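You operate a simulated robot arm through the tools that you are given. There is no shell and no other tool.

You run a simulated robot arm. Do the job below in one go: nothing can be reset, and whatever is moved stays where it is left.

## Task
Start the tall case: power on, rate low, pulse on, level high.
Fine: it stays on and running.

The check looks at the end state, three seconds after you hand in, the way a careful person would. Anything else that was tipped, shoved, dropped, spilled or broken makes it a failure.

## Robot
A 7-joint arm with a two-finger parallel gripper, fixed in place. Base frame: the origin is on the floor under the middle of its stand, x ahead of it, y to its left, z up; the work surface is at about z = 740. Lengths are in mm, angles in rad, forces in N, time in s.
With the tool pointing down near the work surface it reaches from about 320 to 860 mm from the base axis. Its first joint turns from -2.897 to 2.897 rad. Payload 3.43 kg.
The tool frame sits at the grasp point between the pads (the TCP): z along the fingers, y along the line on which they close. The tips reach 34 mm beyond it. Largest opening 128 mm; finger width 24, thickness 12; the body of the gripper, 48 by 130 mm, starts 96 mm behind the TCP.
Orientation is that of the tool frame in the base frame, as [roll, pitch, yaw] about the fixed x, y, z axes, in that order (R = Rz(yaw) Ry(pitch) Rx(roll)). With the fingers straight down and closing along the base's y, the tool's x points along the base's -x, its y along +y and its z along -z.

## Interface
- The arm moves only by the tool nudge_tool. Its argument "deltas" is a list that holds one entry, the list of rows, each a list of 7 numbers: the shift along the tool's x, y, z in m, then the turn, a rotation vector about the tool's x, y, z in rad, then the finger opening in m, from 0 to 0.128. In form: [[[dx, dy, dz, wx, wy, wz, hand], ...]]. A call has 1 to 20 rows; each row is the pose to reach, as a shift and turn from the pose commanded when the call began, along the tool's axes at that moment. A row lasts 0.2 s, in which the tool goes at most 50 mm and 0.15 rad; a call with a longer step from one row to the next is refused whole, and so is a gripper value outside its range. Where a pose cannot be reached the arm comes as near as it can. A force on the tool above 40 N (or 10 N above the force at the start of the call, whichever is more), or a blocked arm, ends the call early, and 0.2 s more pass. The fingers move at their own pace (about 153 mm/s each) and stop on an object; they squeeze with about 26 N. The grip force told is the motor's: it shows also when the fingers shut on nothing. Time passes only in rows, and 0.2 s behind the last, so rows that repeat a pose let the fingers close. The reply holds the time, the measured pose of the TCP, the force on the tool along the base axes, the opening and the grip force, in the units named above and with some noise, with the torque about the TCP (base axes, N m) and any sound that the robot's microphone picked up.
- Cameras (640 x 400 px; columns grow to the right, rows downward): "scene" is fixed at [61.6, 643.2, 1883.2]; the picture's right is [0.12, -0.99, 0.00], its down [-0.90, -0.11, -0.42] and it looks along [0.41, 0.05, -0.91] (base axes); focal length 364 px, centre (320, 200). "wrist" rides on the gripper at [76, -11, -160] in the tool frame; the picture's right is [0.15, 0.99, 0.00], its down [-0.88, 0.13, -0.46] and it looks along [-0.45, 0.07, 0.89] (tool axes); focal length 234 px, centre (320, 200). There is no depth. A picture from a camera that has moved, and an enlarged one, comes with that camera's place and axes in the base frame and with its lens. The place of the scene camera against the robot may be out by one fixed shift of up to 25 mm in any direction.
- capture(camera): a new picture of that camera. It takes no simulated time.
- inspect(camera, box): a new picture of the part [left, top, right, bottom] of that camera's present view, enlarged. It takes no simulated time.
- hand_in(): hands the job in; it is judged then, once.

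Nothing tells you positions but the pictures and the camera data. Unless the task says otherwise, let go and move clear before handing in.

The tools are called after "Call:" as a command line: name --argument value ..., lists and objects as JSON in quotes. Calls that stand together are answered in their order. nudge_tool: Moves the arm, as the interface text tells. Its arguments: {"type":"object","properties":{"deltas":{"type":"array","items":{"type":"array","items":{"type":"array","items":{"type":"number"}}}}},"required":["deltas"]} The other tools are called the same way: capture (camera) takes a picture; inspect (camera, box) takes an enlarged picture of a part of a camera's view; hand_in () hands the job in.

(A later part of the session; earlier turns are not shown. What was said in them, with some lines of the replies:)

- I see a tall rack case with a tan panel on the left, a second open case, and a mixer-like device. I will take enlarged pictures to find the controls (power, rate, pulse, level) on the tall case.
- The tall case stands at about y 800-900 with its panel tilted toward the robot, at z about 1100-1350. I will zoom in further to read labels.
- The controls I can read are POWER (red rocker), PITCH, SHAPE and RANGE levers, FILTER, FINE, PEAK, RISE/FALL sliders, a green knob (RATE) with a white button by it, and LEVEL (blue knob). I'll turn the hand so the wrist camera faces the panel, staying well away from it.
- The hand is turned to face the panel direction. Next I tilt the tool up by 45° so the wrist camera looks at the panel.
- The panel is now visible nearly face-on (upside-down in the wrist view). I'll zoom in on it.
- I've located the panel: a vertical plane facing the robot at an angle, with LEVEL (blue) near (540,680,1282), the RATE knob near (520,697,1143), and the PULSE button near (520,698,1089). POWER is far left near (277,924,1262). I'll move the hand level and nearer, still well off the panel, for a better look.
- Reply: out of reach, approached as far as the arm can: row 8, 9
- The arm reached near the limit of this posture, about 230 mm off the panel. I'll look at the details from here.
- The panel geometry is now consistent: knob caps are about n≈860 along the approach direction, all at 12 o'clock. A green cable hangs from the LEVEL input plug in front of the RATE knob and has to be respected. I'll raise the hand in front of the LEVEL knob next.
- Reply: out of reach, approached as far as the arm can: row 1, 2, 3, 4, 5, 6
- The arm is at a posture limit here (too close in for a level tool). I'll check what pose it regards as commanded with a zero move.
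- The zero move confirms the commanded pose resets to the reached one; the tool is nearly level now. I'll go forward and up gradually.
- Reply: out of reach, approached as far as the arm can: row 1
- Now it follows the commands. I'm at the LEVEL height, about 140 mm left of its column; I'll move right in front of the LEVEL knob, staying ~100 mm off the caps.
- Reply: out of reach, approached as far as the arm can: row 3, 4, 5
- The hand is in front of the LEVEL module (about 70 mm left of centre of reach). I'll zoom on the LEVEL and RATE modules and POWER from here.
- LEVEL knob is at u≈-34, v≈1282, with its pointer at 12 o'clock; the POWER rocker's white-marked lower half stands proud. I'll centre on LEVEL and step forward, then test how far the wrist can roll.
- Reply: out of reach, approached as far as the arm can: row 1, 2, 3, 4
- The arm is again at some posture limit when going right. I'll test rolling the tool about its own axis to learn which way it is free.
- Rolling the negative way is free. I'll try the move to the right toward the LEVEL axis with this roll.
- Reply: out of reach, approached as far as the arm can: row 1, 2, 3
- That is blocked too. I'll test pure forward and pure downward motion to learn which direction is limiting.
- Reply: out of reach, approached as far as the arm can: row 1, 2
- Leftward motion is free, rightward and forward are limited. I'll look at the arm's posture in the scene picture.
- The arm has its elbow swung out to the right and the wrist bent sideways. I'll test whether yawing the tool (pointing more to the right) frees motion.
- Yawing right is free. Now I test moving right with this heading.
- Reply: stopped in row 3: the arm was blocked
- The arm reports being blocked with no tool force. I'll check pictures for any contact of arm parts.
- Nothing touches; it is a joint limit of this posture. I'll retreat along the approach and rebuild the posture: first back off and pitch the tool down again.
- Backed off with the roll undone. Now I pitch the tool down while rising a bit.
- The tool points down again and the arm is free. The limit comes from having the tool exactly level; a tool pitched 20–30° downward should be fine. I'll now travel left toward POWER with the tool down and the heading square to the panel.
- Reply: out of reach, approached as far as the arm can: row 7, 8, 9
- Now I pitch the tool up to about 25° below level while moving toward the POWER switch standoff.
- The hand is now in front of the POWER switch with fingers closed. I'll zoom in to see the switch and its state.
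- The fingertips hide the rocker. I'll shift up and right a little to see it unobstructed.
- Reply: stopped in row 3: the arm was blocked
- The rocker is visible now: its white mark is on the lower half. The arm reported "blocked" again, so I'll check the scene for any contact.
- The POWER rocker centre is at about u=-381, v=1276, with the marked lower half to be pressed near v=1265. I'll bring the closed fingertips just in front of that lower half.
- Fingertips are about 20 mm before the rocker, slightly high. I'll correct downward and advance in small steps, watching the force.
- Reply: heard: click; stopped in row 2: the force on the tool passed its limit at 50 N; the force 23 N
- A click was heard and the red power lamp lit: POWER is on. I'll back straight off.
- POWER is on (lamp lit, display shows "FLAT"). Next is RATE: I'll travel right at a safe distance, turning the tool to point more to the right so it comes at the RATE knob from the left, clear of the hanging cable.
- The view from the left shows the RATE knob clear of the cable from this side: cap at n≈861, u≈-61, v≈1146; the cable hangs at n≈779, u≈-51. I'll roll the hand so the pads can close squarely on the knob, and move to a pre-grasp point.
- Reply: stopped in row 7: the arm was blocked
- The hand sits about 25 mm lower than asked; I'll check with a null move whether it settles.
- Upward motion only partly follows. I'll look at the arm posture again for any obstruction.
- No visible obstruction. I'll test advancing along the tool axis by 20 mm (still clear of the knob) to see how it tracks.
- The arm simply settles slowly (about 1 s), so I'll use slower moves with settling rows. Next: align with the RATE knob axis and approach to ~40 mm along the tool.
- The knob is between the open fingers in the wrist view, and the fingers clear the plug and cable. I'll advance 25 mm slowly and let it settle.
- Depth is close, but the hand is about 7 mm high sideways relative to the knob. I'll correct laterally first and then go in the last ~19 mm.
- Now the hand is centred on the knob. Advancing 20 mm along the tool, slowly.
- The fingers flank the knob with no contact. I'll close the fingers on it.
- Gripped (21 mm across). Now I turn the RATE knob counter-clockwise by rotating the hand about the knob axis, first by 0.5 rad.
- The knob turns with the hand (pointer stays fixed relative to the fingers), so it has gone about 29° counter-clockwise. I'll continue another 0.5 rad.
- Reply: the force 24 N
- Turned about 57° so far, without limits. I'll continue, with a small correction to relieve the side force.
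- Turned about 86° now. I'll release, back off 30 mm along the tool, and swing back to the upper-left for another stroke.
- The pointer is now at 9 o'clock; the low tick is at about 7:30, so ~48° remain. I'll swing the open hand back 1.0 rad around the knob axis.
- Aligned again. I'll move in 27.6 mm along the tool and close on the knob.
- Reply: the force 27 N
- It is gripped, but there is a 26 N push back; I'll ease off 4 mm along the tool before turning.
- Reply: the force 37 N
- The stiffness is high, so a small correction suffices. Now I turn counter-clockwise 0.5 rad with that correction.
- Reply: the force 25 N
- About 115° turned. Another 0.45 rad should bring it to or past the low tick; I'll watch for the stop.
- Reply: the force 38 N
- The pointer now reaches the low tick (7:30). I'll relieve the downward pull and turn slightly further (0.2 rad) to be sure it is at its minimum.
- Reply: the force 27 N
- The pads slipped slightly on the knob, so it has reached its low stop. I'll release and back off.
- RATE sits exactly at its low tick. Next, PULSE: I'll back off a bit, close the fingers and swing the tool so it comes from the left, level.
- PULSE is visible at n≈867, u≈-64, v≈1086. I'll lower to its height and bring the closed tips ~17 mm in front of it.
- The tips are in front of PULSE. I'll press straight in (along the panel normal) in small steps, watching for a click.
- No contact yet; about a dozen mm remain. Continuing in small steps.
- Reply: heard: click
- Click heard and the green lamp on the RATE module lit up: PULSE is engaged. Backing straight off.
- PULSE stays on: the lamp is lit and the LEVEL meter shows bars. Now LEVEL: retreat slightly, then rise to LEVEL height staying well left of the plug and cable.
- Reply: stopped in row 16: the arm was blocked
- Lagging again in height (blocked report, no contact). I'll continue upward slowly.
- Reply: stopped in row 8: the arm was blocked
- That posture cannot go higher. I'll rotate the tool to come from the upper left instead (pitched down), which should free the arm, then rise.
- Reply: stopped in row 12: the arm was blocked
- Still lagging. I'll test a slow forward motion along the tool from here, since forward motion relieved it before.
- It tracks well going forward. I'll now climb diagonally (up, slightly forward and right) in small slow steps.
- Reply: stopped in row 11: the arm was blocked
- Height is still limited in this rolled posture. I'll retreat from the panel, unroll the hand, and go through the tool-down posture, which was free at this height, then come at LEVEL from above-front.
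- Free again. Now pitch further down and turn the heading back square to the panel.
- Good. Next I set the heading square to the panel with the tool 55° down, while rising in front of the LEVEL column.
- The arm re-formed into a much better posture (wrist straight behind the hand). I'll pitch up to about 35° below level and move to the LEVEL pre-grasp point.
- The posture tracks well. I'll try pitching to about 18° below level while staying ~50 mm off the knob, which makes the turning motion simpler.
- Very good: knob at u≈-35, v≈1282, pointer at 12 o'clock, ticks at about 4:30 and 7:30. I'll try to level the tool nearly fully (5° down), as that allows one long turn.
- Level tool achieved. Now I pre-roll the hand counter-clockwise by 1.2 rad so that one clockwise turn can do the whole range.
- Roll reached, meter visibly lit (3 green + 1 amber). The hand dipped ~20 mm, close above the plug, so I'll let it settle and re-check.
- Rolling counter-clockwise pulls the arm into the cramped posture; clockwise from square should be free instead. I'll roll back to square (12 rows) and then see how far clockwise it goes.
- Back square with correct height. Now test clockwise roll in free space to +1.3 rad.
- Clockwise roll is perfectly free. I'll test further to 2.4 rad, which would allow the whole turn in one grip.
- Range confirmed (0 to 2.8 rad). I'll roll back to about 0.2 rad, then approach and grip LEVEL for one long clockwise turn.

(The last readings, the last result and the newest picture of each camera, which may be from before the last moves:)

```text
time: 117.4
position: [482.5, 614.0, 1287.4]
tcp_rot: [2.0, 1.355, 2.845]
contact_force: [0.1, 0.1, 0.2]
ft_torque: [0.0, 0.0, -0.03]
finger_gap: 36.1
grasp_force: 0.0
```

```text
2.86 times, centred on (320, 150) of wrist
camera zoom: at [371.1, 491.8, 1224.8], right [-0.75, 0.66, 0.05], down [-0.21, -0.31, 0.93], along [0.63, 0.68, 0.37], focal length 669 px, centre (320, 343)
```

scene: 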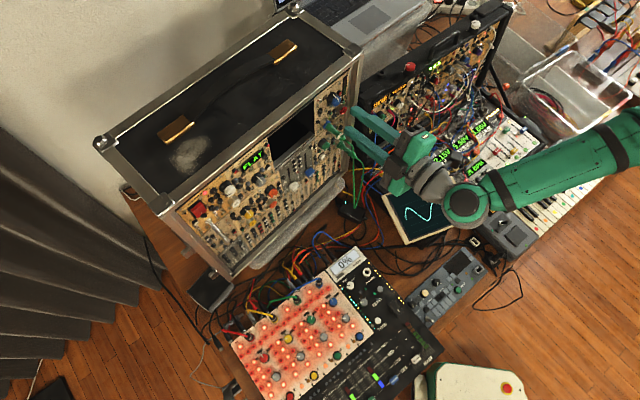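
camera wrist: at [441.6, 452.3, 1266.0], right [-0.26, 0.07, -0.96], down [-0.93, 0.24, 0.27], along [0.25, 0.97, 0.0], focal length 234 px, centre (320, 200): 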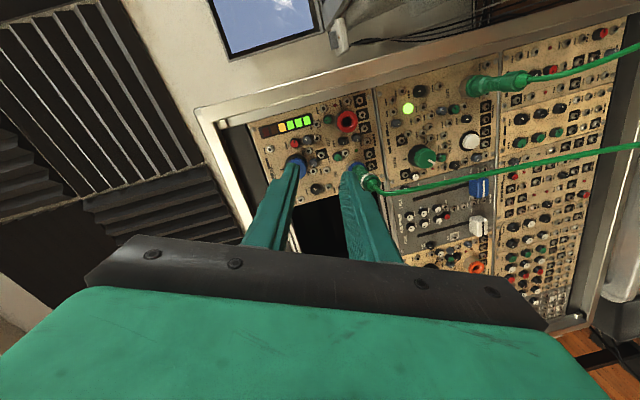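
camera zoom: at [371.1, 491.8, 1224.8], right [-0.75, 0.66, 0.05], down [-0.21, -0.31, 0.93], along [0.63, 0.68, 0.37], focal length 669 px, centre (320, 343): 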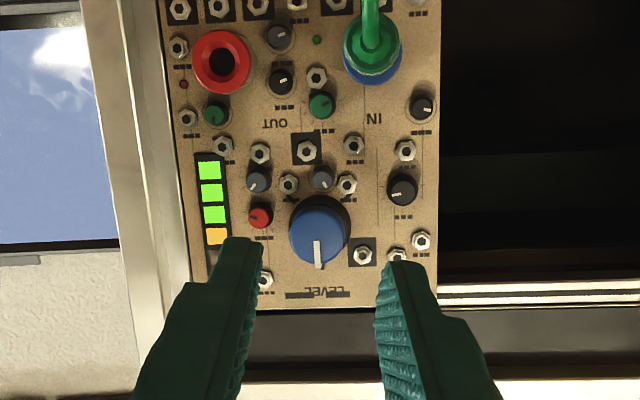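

Nicely centred. I'll nudge up/right ~2 mm and advance 35 mm, then check.

Call:
nudge_tool --deltas '[[[-0.002, -0.0006, 0.007, 0, 0, 0, 0.036], [-0.002, -0.0006, 0.014, 0, 0, 0, 0.036], [-0.002, -0.0006, 0.021, 0, 0, 0, 0.036], [-0.002, -0.0006, 0.028, 0, 0, 0, 0.036], [-0.002, -0.0006, 0.035, 0, 0, 0, 0.036], [-0.002, -0.0006, 0.035, 0, 0, 0, 0.036], [-0.002, -0.0006, 0.035, 0, 0, 0, 0.036], [-0.002, -0.0006, 0.035, 0, 0, 0, 0.036]]]'

Call:
inspect --camera "wrist" --box '[270, 110, 370, 210]'

Call:
inspect --camera "scene" --box '[300, 70, 390, 150]'

```text
time: 119.2
position: [506.3, 639.5, 1287.3]
tcp_rot: [1.994, 1.353, 2.837]
contact_force: [0.2, -0.7, -0.9]
ft_torque: [0.02, 0.03, 0.01]
finger_gap: 36.0
grasp_force: 0.0
```

```text
4.00 times, centred on (320, 160) of wrist
camera zoom: at [394.6, 517.5, 1224.2], right [-0.75, 0.66, 0.05], down [-0.21, -0.31, 0.93], along [0.63, 0.68, 0.37], focal length 937 px, centre (320, 360)
```

zoom: 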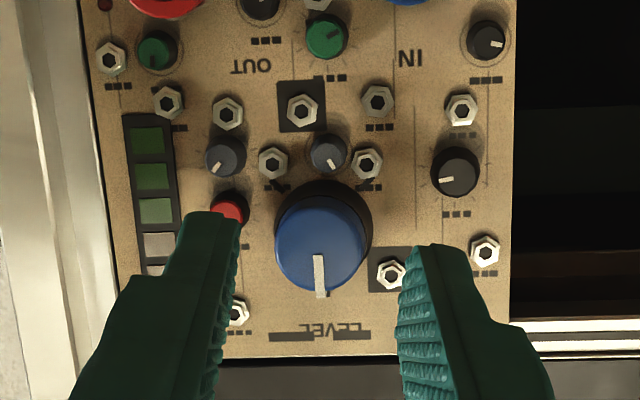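

```text
5.00 times, centred on (345, 110) of scene
camera zoom: at [61.6, 643.2, 1883.2], right [0.12, -0.99, 0.0], down [-0.9, -0.11, -0.42], along [0.41, 0.05, -0.91], focal length 1822 px, centre (195, 650)
```

zoom: 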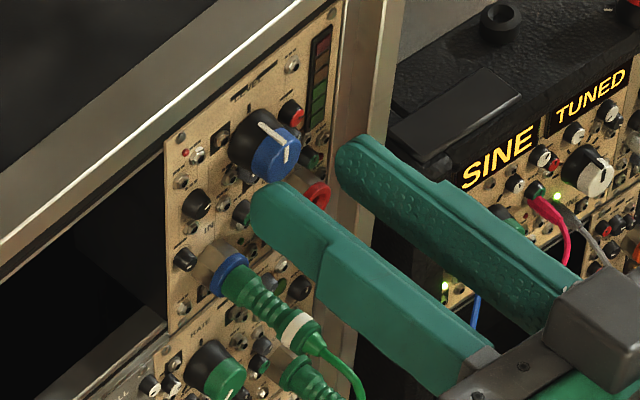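

Aligned: the axis passes through the knob centre. The meter is blinking with the slow pulse, as expected. I'll advance the remaining ~19 mm slowly with narrower opening.

Call:
nudge_tool --deltas '[[[0, 0, 0.004, 0, 0, 0, 0.034], [0, 0, 0.008, 0, 0, 0, 0.032], [0, 0, 0.012, 0, 0, 0, 0.032], [0, 0, 0.016, 0, 0, 0, 0.032], [0, 0, 0.0195, 0, 0, 0, 0.032], [0, 0, 0.0195, 0, 0, 0, 0.032], [0, 0, 0.0195, 0, 0, 0, 0.032], [0, 0, 0.0195, 0, 0, 0, 0.032]]]'

Call:
inspect --camera "wrist" --box '[270, 110, 370, 210]'

Call:
inspect --camera "scene" --box '[310, 70, 370, 130]'

```text
time: 121.0
position: [519.7, 654.1, 1284.4]
tcp_rot: [1.993, 1.353, 2.839]
contact_force: [-1.1, -0.4, 0.2]
ft_torque: [0.02, 0.04, 0.05]
finger_gap: 32.0
grasp_force: 0.0
```

```text
4.00 times, centred on (320, 160) of wrist
camera zoom: at [407.4, 532.2, 1222.0], right [-0.75, 0.66, 0.05], down [-0.21, -0.31, 0.93], along [0.63, 0.68, 0.37], focal length 937 px, centre (320, 360)
```

zoom: 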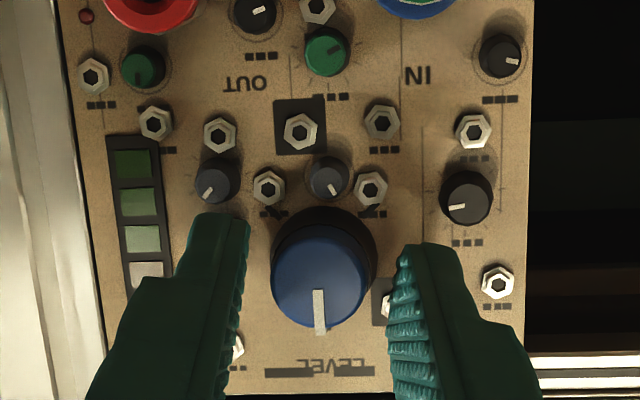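

```text
6.67 times, centred on (340, 100) of scene
camera zoom: at [61.6, 643.2, 1883.2], right [0.12, -0.99, 0.0], down [-0.9, -0.11, -0.42], along [0.41, 0.05, -0.91], focal length 2430 px, centre (187, 867)
```

zoom: 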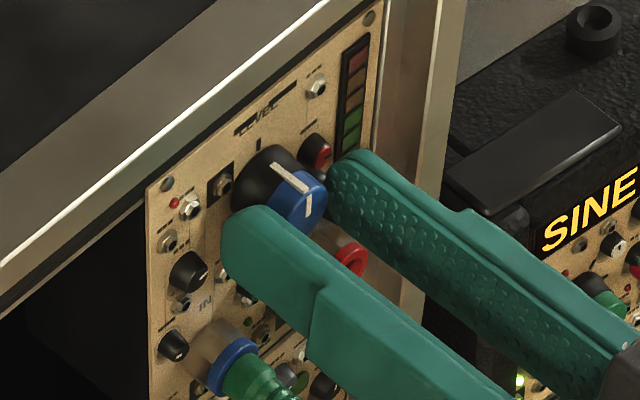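

The fingers flank the LEVEL knob with no contact. Closing on it.

Call:
nudge_tool --deltas '[[[0, 0, 0, 0, 0, 0, 0.026], [0, 0, 0, 0, 0, 0, 0.018], [0, 0, 0, 0, 0, 0, 0.01], [0, 0, 0, 0, 0, 0, 0.01], [0, 0, 0, 0, 0, 0, 0.01]]]'

Call:
inspect --camera "wrist" --box '[270, 110, 370, 210]'

```text
time: 122.2
position: [518.8, 654.5, 1286.4]
tcp_rot: [1.995, 1.354, 2.84]
contact_force: [0.0, 0.7, -0.1]
ft_torque: [0.06, -0.05, 0.45]
finger_gap: 21.2
grasp_force: 45.1
```

```text
4.00 times, centred on (320, 160) of wrist
camera zoom: at [407.3, 532.3, 1222.0], right [-0.75, 0.66, 0.05], down [-0.21, -0.31, 0.93], along [0.63, 0.68, 0.37], focal length 937 px, centre (320, 360)
```

zoom: 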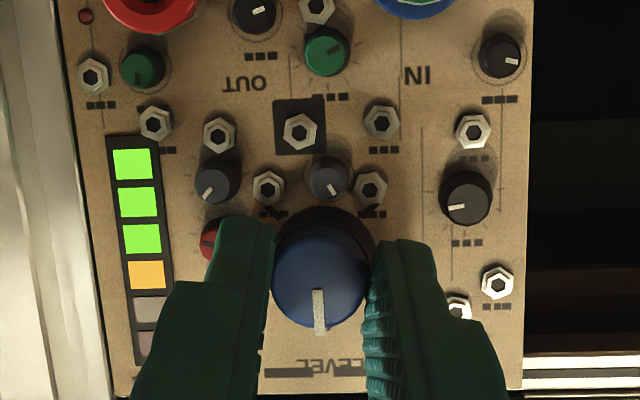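

Firm grip with almost no side force. Turning LEVEL clockwise: first 0.7 rad.

Call:
nudge_tool --deltas '[[[0, 0, 0, 0, 0, 0.1, 0.01], [0, 0, 0, 0, 0, 0.2, 0.01], [0, 0, 0, 0, 0, 0.3, 0.01], [0, 0, 0, 0, 0, 0.4, 0.01], [0, 0, 0, 0, 0, 0.5, 0.01], [0, 0, 0, 0, 0, 0.6, 0.01], [0, 0, 0, 0, 0, 0.7, 0.01], [0, 0, 0, 0, 0, 0.7, 0.01]]]'

Call:
inspect --camera "wrist" --box '[270, 110, 370, 210]'

```text
time: 124.0
position: [518.7, 653.7, 1284.8]
tcp_rot: [1.684, 0.667, 2.496]
contact_force: [-3.6, 1.8, 1.9]
ft_torque: [0.1, -0.05, 0.64]
finger_gap: 21.4
grasp_force: 44.9
```

```text
4.00 times, centred on (320, 160) of wrist
camera zoom: at [371.8, 565.4, 1242.6], right [-0.51, 0.52, 0.68], down [0.2, -0.7, 0.69], along [0.84, 0.49, 0.25], focal length 937 px, centre (320, 360)
```

zoom: 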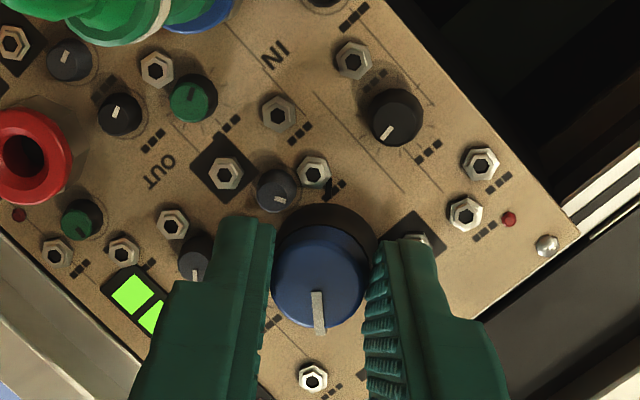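

The knob follows. Continuing another 0.9 rad clockwise.

Call:
nudge_tool --deltas '[[[0, 0, 0, 0, 0, 0.1, 0.01], [0, 0, 0, 0, 0, 0.2, 0.01], [0, 0, 0, 0, 0, 0.3, 0.01], [0, 0, 0, 0, 0, 0.4, 0.01], [0, 0, 0, 0, 0, 0.5, 0.01], [0, 0, 0, 0, 0, 0.6, 0.01], [0, 0, 0, 0, 0, 0.7, 0.01], [0, 0, 0, 0, 0, 0.8, 0.01], [0, 0, 0, 0, 0, 0.9, 0.01], [0, 0, 0, 0, 0, 0.9, 0.01]]]'

Call:
inspect --camera "wrist" --box '[270, 110, 370, 210]'

```text
time: 126.2
position: [519.3, 654.0, 1285.4]
tcp_rot: [1.663, -0.23, 2.406]
contact_force: [-20.9, -11.8, 5.6]
ft_torque: [0.22, -0.19, -0.72]
finger_gap: 20.8
grasp_force: 45.5
```

```text
4.00 times, centred on (320, 160) of wrist
camera zoom: at [357.6, 585.2, 1305.0], right [0.12, 0.01, 0.99], down [0.37, -0.93, -0.03], along [0.92, 0.37, -0.12], focal length 937 px, centre (320, 360)
```

zoom: 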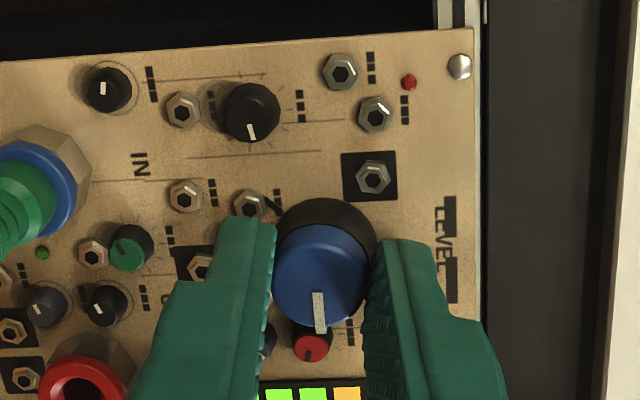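

About 92° so far. Continuing 0.75 rad toward the high tick.

Call:
nudge_tool --deltas '[[[0, 0, -0.0005, 0, 0, 0.1, 0.01], [0, 0, -0.001, 0, 0, 0.2, 0.01], [0, 0, -0.001, 0, 0, 0.3, 0.01], [0, 0, -0.001, 0, 0, 0.4, 0.01], [0, 0, -0.001, 0, 0, 0.5, 0.01], [0, 0, -0.001, 0, 0, 0.6, 0.01], [0, 0, -0.001, 0, 0, 0.7, 0.01], [0, 0, -0.001, 0, 0, 0.75, 0.01], [0, 0, -0.001, 0, 0, 0.75, 0.01]]]'

Call:
inspect --camera "wrist" --box '[270, 110, 370, 210]'

```text
time: 128.2
position: [518.0, 654.1, 1285.5]
tcp_rot: [1.73, -0.974, 2.29]
contact_force: [1.7, 11.6, 9.5]
ft_torque: [-0.16, 0.1, -0.3]
finger_gap: 20.7
grasp_force: 44.9
```

```text
4.00 times, centred on (320, 160) of wrist
camera zoom: at [379.0, 572.0, 1354.8], right [0.6, -0.44, 0.67], down [0.11, -0.78, -0.62], along [0.79, 0.44, -0.42], focal length 937 px, centre (320, 360)
```

zoom: 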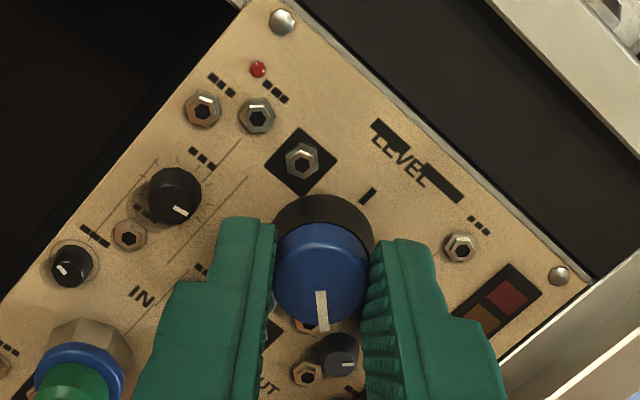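

About 135° turned; one more 0.2 rad to be sure it is against its high stop.

Call:
nudge_tool --deltas '[[[0, 0, 0, 0, 0, 0.07, 0.01], [0, 0, 0, 0, 0, 0.14, 0.01], [0, 0, 0, 0, 0, 0.2, 0.01], [0, 0, 0, 0, 0, 0.2, 0.01]]]'

Call:
inspect --camera "wrist" --box '[270, 110, 370, 210]'

```text
time: 129.2
position: [518.0, 654.2, 1283.9]
tcp_rot: [1.808, -1.171, 2.21]
contact_force: [-5.4, -11.4, -0.5]
ft_torque: [-0.09, -0.37, 0.29]
finger_gap: 20.8
grasp_force: 44.7
```

```text
4.00 times, centred on (320, 160) of wrist
camera zoom: at [389.2, 564.0, 1363.5], right [0.68, -0.53, 0.51], down [0.0, -0.69, -0.72], along [0.73, 0.49, -0.47], focal length 937 px, centre (320, 360)
```

zoom: 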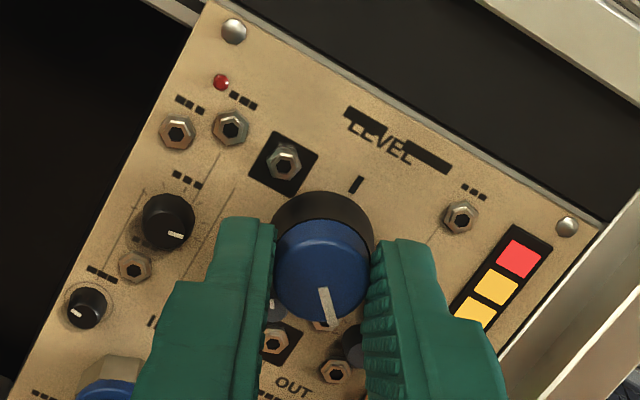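

The meter now lights up to red at each pulse and the pads slip at the stop: LEVEL is at its high end. Releasing and backing off.

Call:
nudge_tool --deltas '[[[0, 0, 0, 0, 0, 0, 0.02], [0, 0, 0, 0, 0, 0, 0.034], [0, 0, 0, 0, 0, 0, 0.034], [0, 0, -0.01, 0, 0, 0, 0.034], [0, 0, -0.02, 0, 0, 0, 0.034], [0, 0, -0.035, 0, 0, 0, 0.034], [0, 0, -0.05, 0, 0, 0, 0.034], [0, 0, -0.07, 0, 0, 0, 0.034], [0, 0, -0.09, 0, 0, 0, 0.034], [0, 0, -0.09, 0, 0, 0, 0.034]]]'

Call:
capture --camera "wrist"

Call:
inspect --camera "wrist" --box '[250, 90, 390, 210]'

Call:
capture --camera "scene"

```text
time: 131.4
position: [455.4, 587.6, 1294.3]
tcp_rot: [1.802, -1.169, 2.214]
contact_force: [0.6, 0.1, 0.0]
ft_torque: [0.0, -0.02, 0.01]
finger_gap: 34.1
grasp_force: 0.1
```

```text
taken
camera wrist: at [327.2, 498.2, 1372.1], right [0.68, -0.53, 0.51], down [0.0, -0.69, -0.72], along [0.73, 0.49, -0.47], focal length 234 px, centre (320, 200)
```

wrist: 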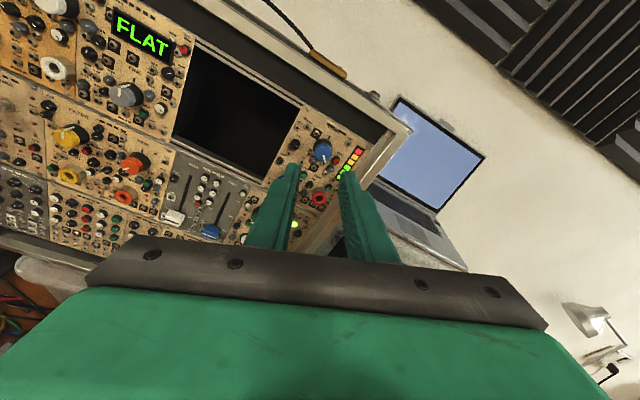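

```text
3.33 times, centred on (320, 150) of wrist
camera zoom: at [327.2, 498.2, 1372.1], right [0.68, -0.53, 0.51], down [0.0, -0.69, -0.72], along [0.73, 0.49, -0.47], focal length 781 px, centre (320, 367)
```

zoom: 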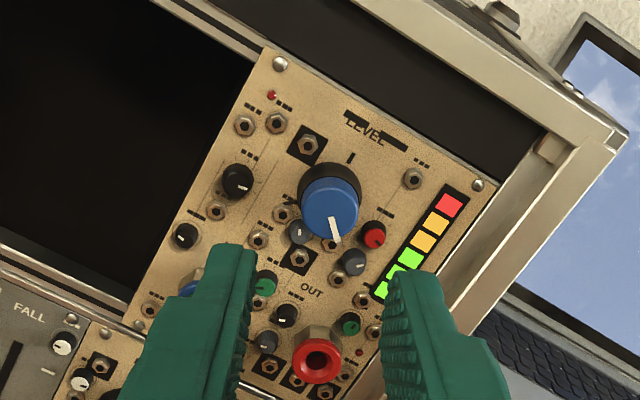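

```text
taken
```

scene: 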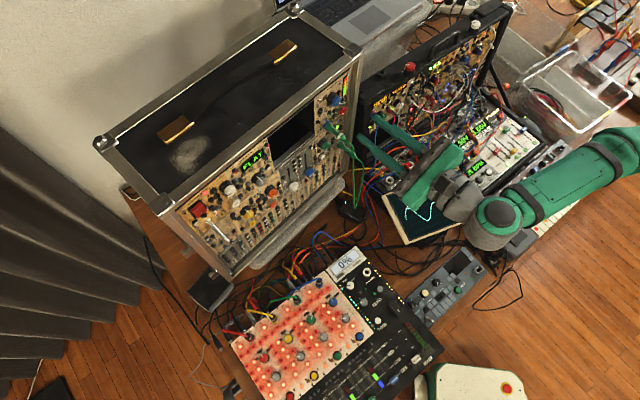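

LEVEL's pointer is at the high tick and the meter lights fully. I'll move clear and then verify all controls, plugs, and neighbours.

Call:
nudge_tool --deltas '[[[0, 0, -0.02, 0, 0, 0, 0.04], [0, 0, -0.04, 0, 0, 0, 0.04], [0, 0, -0.06, 0, 0, 0, 0.04], [0, 0, -0.08, 0, 0, 0, 0.04], [0, 0, -0.08, 0, 0, 0, 0.04], [0, 0, -0.08, 0, 0, 0, 0.04]]]'

Call:
inspect --camera "scene" --box '[300, 70, 370, 190]'

Call:
inspect --camera "scene" --box '[260, 70, 370, 190]'

Call:
inspect --camera "scene" --box '[170, 150, 270, 260]'

Call:
inspect --camera "wrist" --box '[0, 0, 400, 260]'

```text
time: 132.8
position: [407.7, 526.2, 1300.1]
tcp_rot: [1.8, -1.17, 2.21]
contact_force: [0.0, 1.3, 0.6]
ft_torque: [-0.01, 0.02, -0.03]
finger_gap: 39.5
grasp_force: 0.0
```

```text
3.33 times, centred on (335, 130) of scene
camera zoom: at [61.6, 643.2, 1883.2], right [0.12, -0.99, 0.0], down [-0.9, -0.11, -0.42], along [0.41, 0.05, -0.91], focal length 1215 px, centre (270, 433)
```

zoom: 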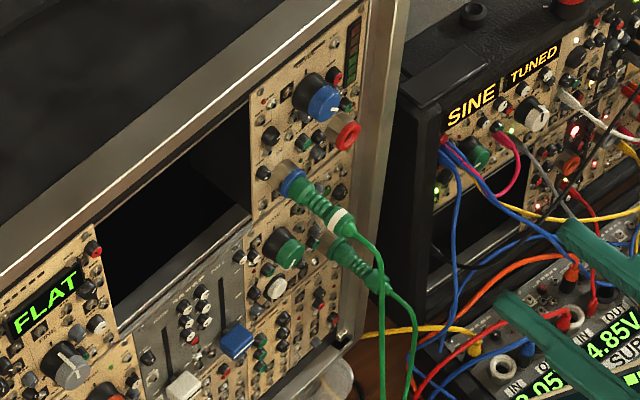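

```text
3.33 times, centred on (315, 130) of scene
camera zoom: at [61.6, 643.2, 1883.2], right [0.12, -0.99, 0.0], down [-0.9, -0.11, -0.42], along [0.41, 0.05, -0.91], focal length 1215 px, centre (337, 433)
```

zoom: 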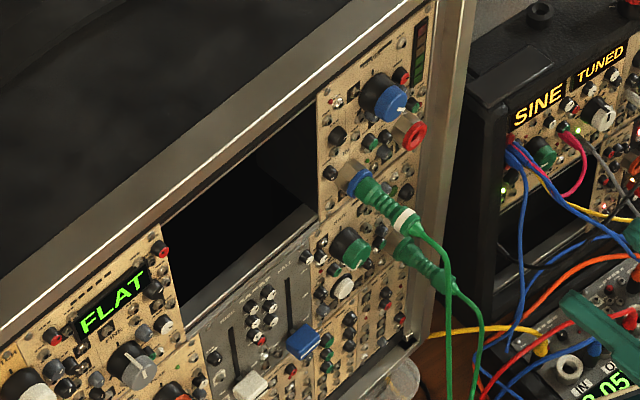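

```text
3.64 times, centred on (220, 205) of scene
camera zoom: at [61.6, 643.2, 1883.2], right [0.12, -0.99, 0.0], down [-0.9, -0.11, -0.42], along [0.41, 0.05, -0.91], focal length 1325 px, centre (684, 182)
```

zoom: 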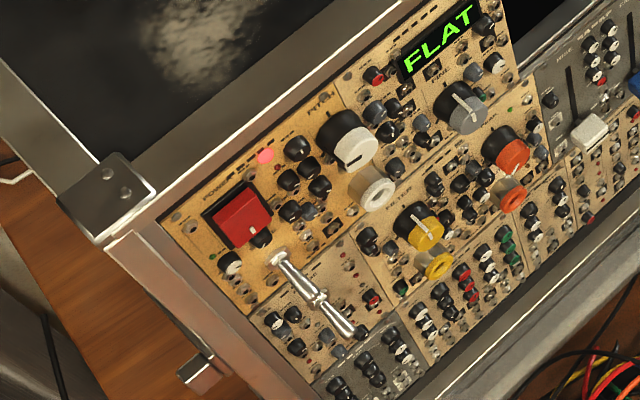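

```text
1.54 times, centred on (200, 130) of wrist
camera zoom: at [278.1, 436.5, 1379.1], right [0.68, -0.53, 0.51], down [0.0, -0.69, -0.72], along [0.74, 0.49, -0.47], focal length 360 px, centre (505, 308)
```

zoom: 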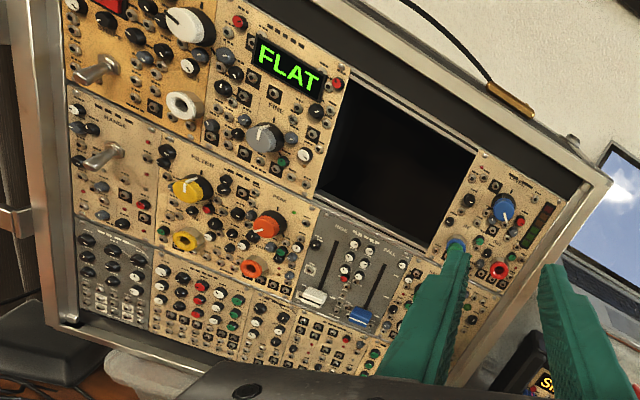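

Everything else looks as it was. I'll check that it keeps pulsing: wait a little and look again at the lamp and meter.

Call:
nudge_tool --deltas '[[[0, 0, 0, 0, 0, 0, 0.04], [0, 0, 0, 0, 0, 0, 0.04]]]'

Call:
inspect --camera "scene" --box '[310, 70, 370, 170]'

Call:
nudge_tool --deltas '[[[0, 0, 0, 0, 0, 0, 0.04], [0, 0, 0, 0, 0, 0, 0.04], [0, 0, 0, 0, 0, 0, 0.04]]]'

Call:
inspect --camera "scene" --box '[310, 70, 370, 170]'

Call:
nudge_tool --deltas '[[[0, 0, 0, 0, 0, 0, 0.04], [0, 0, 0, 0, 0, 0, 0.04]]]'

Call:
inspect --camera "scene" --box '[310, 70, 370, 170]'

Call:
capture --camera "scene"

```text
time: 133.4
position: [406.9, 525.5, 1300.1]
tcp_rot: [1.802, -1.169, 2.212]
contact_force: [-0.4, -0.1, -0.3]
ft_torque: [0.01, -0.01, 0.04]
finger_gap: 39.9
grasp_force: 0.0
```

```text
4.00 times, centred on (340, 120) of scene
camera zoom: at [61.6, 643.2, 1883.2], right [0.12, -0.99, 0.0], down [-0.9, -0.11, -0.42], along [0.41, 0.05, -0.91], focal length 1458 px, centre (240, 520)
```

zoom: 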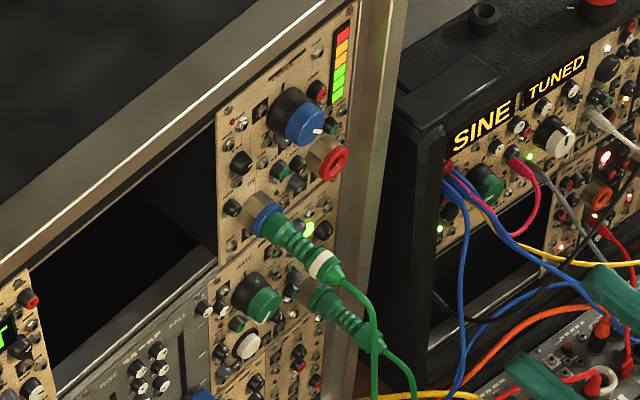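

```text
time: 134.2
position: [407.4, 525.4, 1301.0]
tcp_rot: [1.801, -1.169, 2.212]
contact_force: [0.1, 0.2, -0.1]
ft_torque: [0.01, 0.01, 0.01]
finger_gap: 39.8
grasp_force: 0.0
```

```text
4.00 times, centred on (340, 120) of scene
camera zoom: at [61.6, 643.2, 1883.2], right [0.12, -0.99, 0.0], down [-0.9, -0.11, -0.42], along [0.41, 0.05, -0.91], focal length 1458 px, centre (240, 520)
```

zoom: 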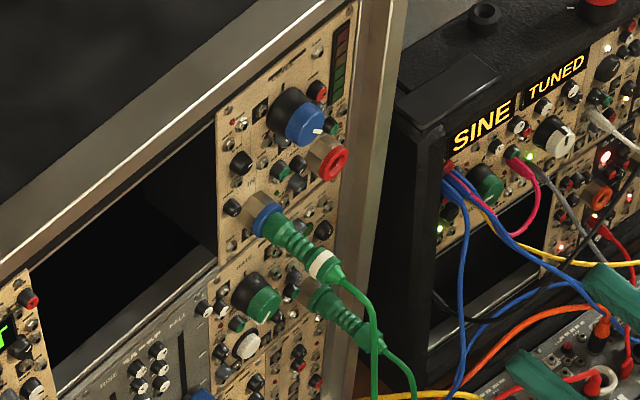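

```text
time: 134.8
position: [406.4, 525.9, 1300.1]
tcp_rot: [1.8, -1.168, 2.211]
contact_force: [0.3, 0.3, -0.5]
ft_torque: [0.0, -0.02, -0.01]
finger_gap: 40.0
grasp_force: 0.2
```

```text
4.00 times, centred on (340, 120) of scene
camera zoom: at [61.6, 643.2, 1883.2], right [0.12, -0.99, 0.0], down [-0.9, -0.11, -0.42], along [0.41, 0.05, -0.91], focal length 1458 px, centre (240, 520)
```

zoom: 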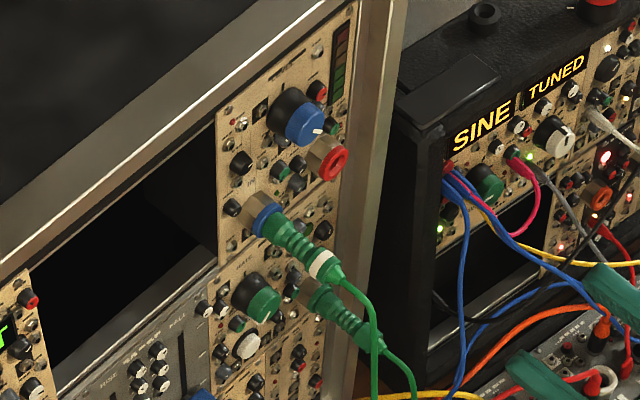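

```text
taken
```

scene: 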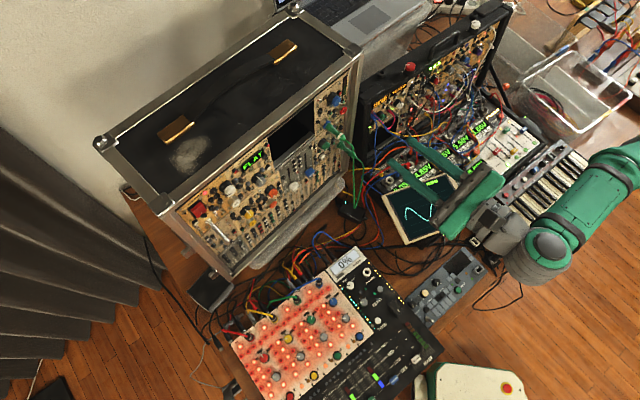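

The lamp and full-scale meter pulse slowly and together. POWER is on, RATE is at its low stop, PULSE is on, LEVEL is at its high stop, and the plugs and cables are still in place. The arm is clear, so I'm handing in.

Call:
hand_in

```text
The job is handed in.
```

The tall case is on and running, and I've handed the job in.

- **Power:** on. The rocker clicked, the lamp lit and the display came up. It reads "FLAT", but I left the tuning alone since you didn't ask for it.
- **Rate:** turned fully down to its low mark.
- **Pulse:** on. The button clicked, and the green lamp flashed slowly each time I looked afterwards.
- **Level:** turned fully up to its high mark. The meter reaches red on each pulse.

In the final pictures both green cables are still plugged in and nothing else looks moved. The gripper is open and clear of the case.
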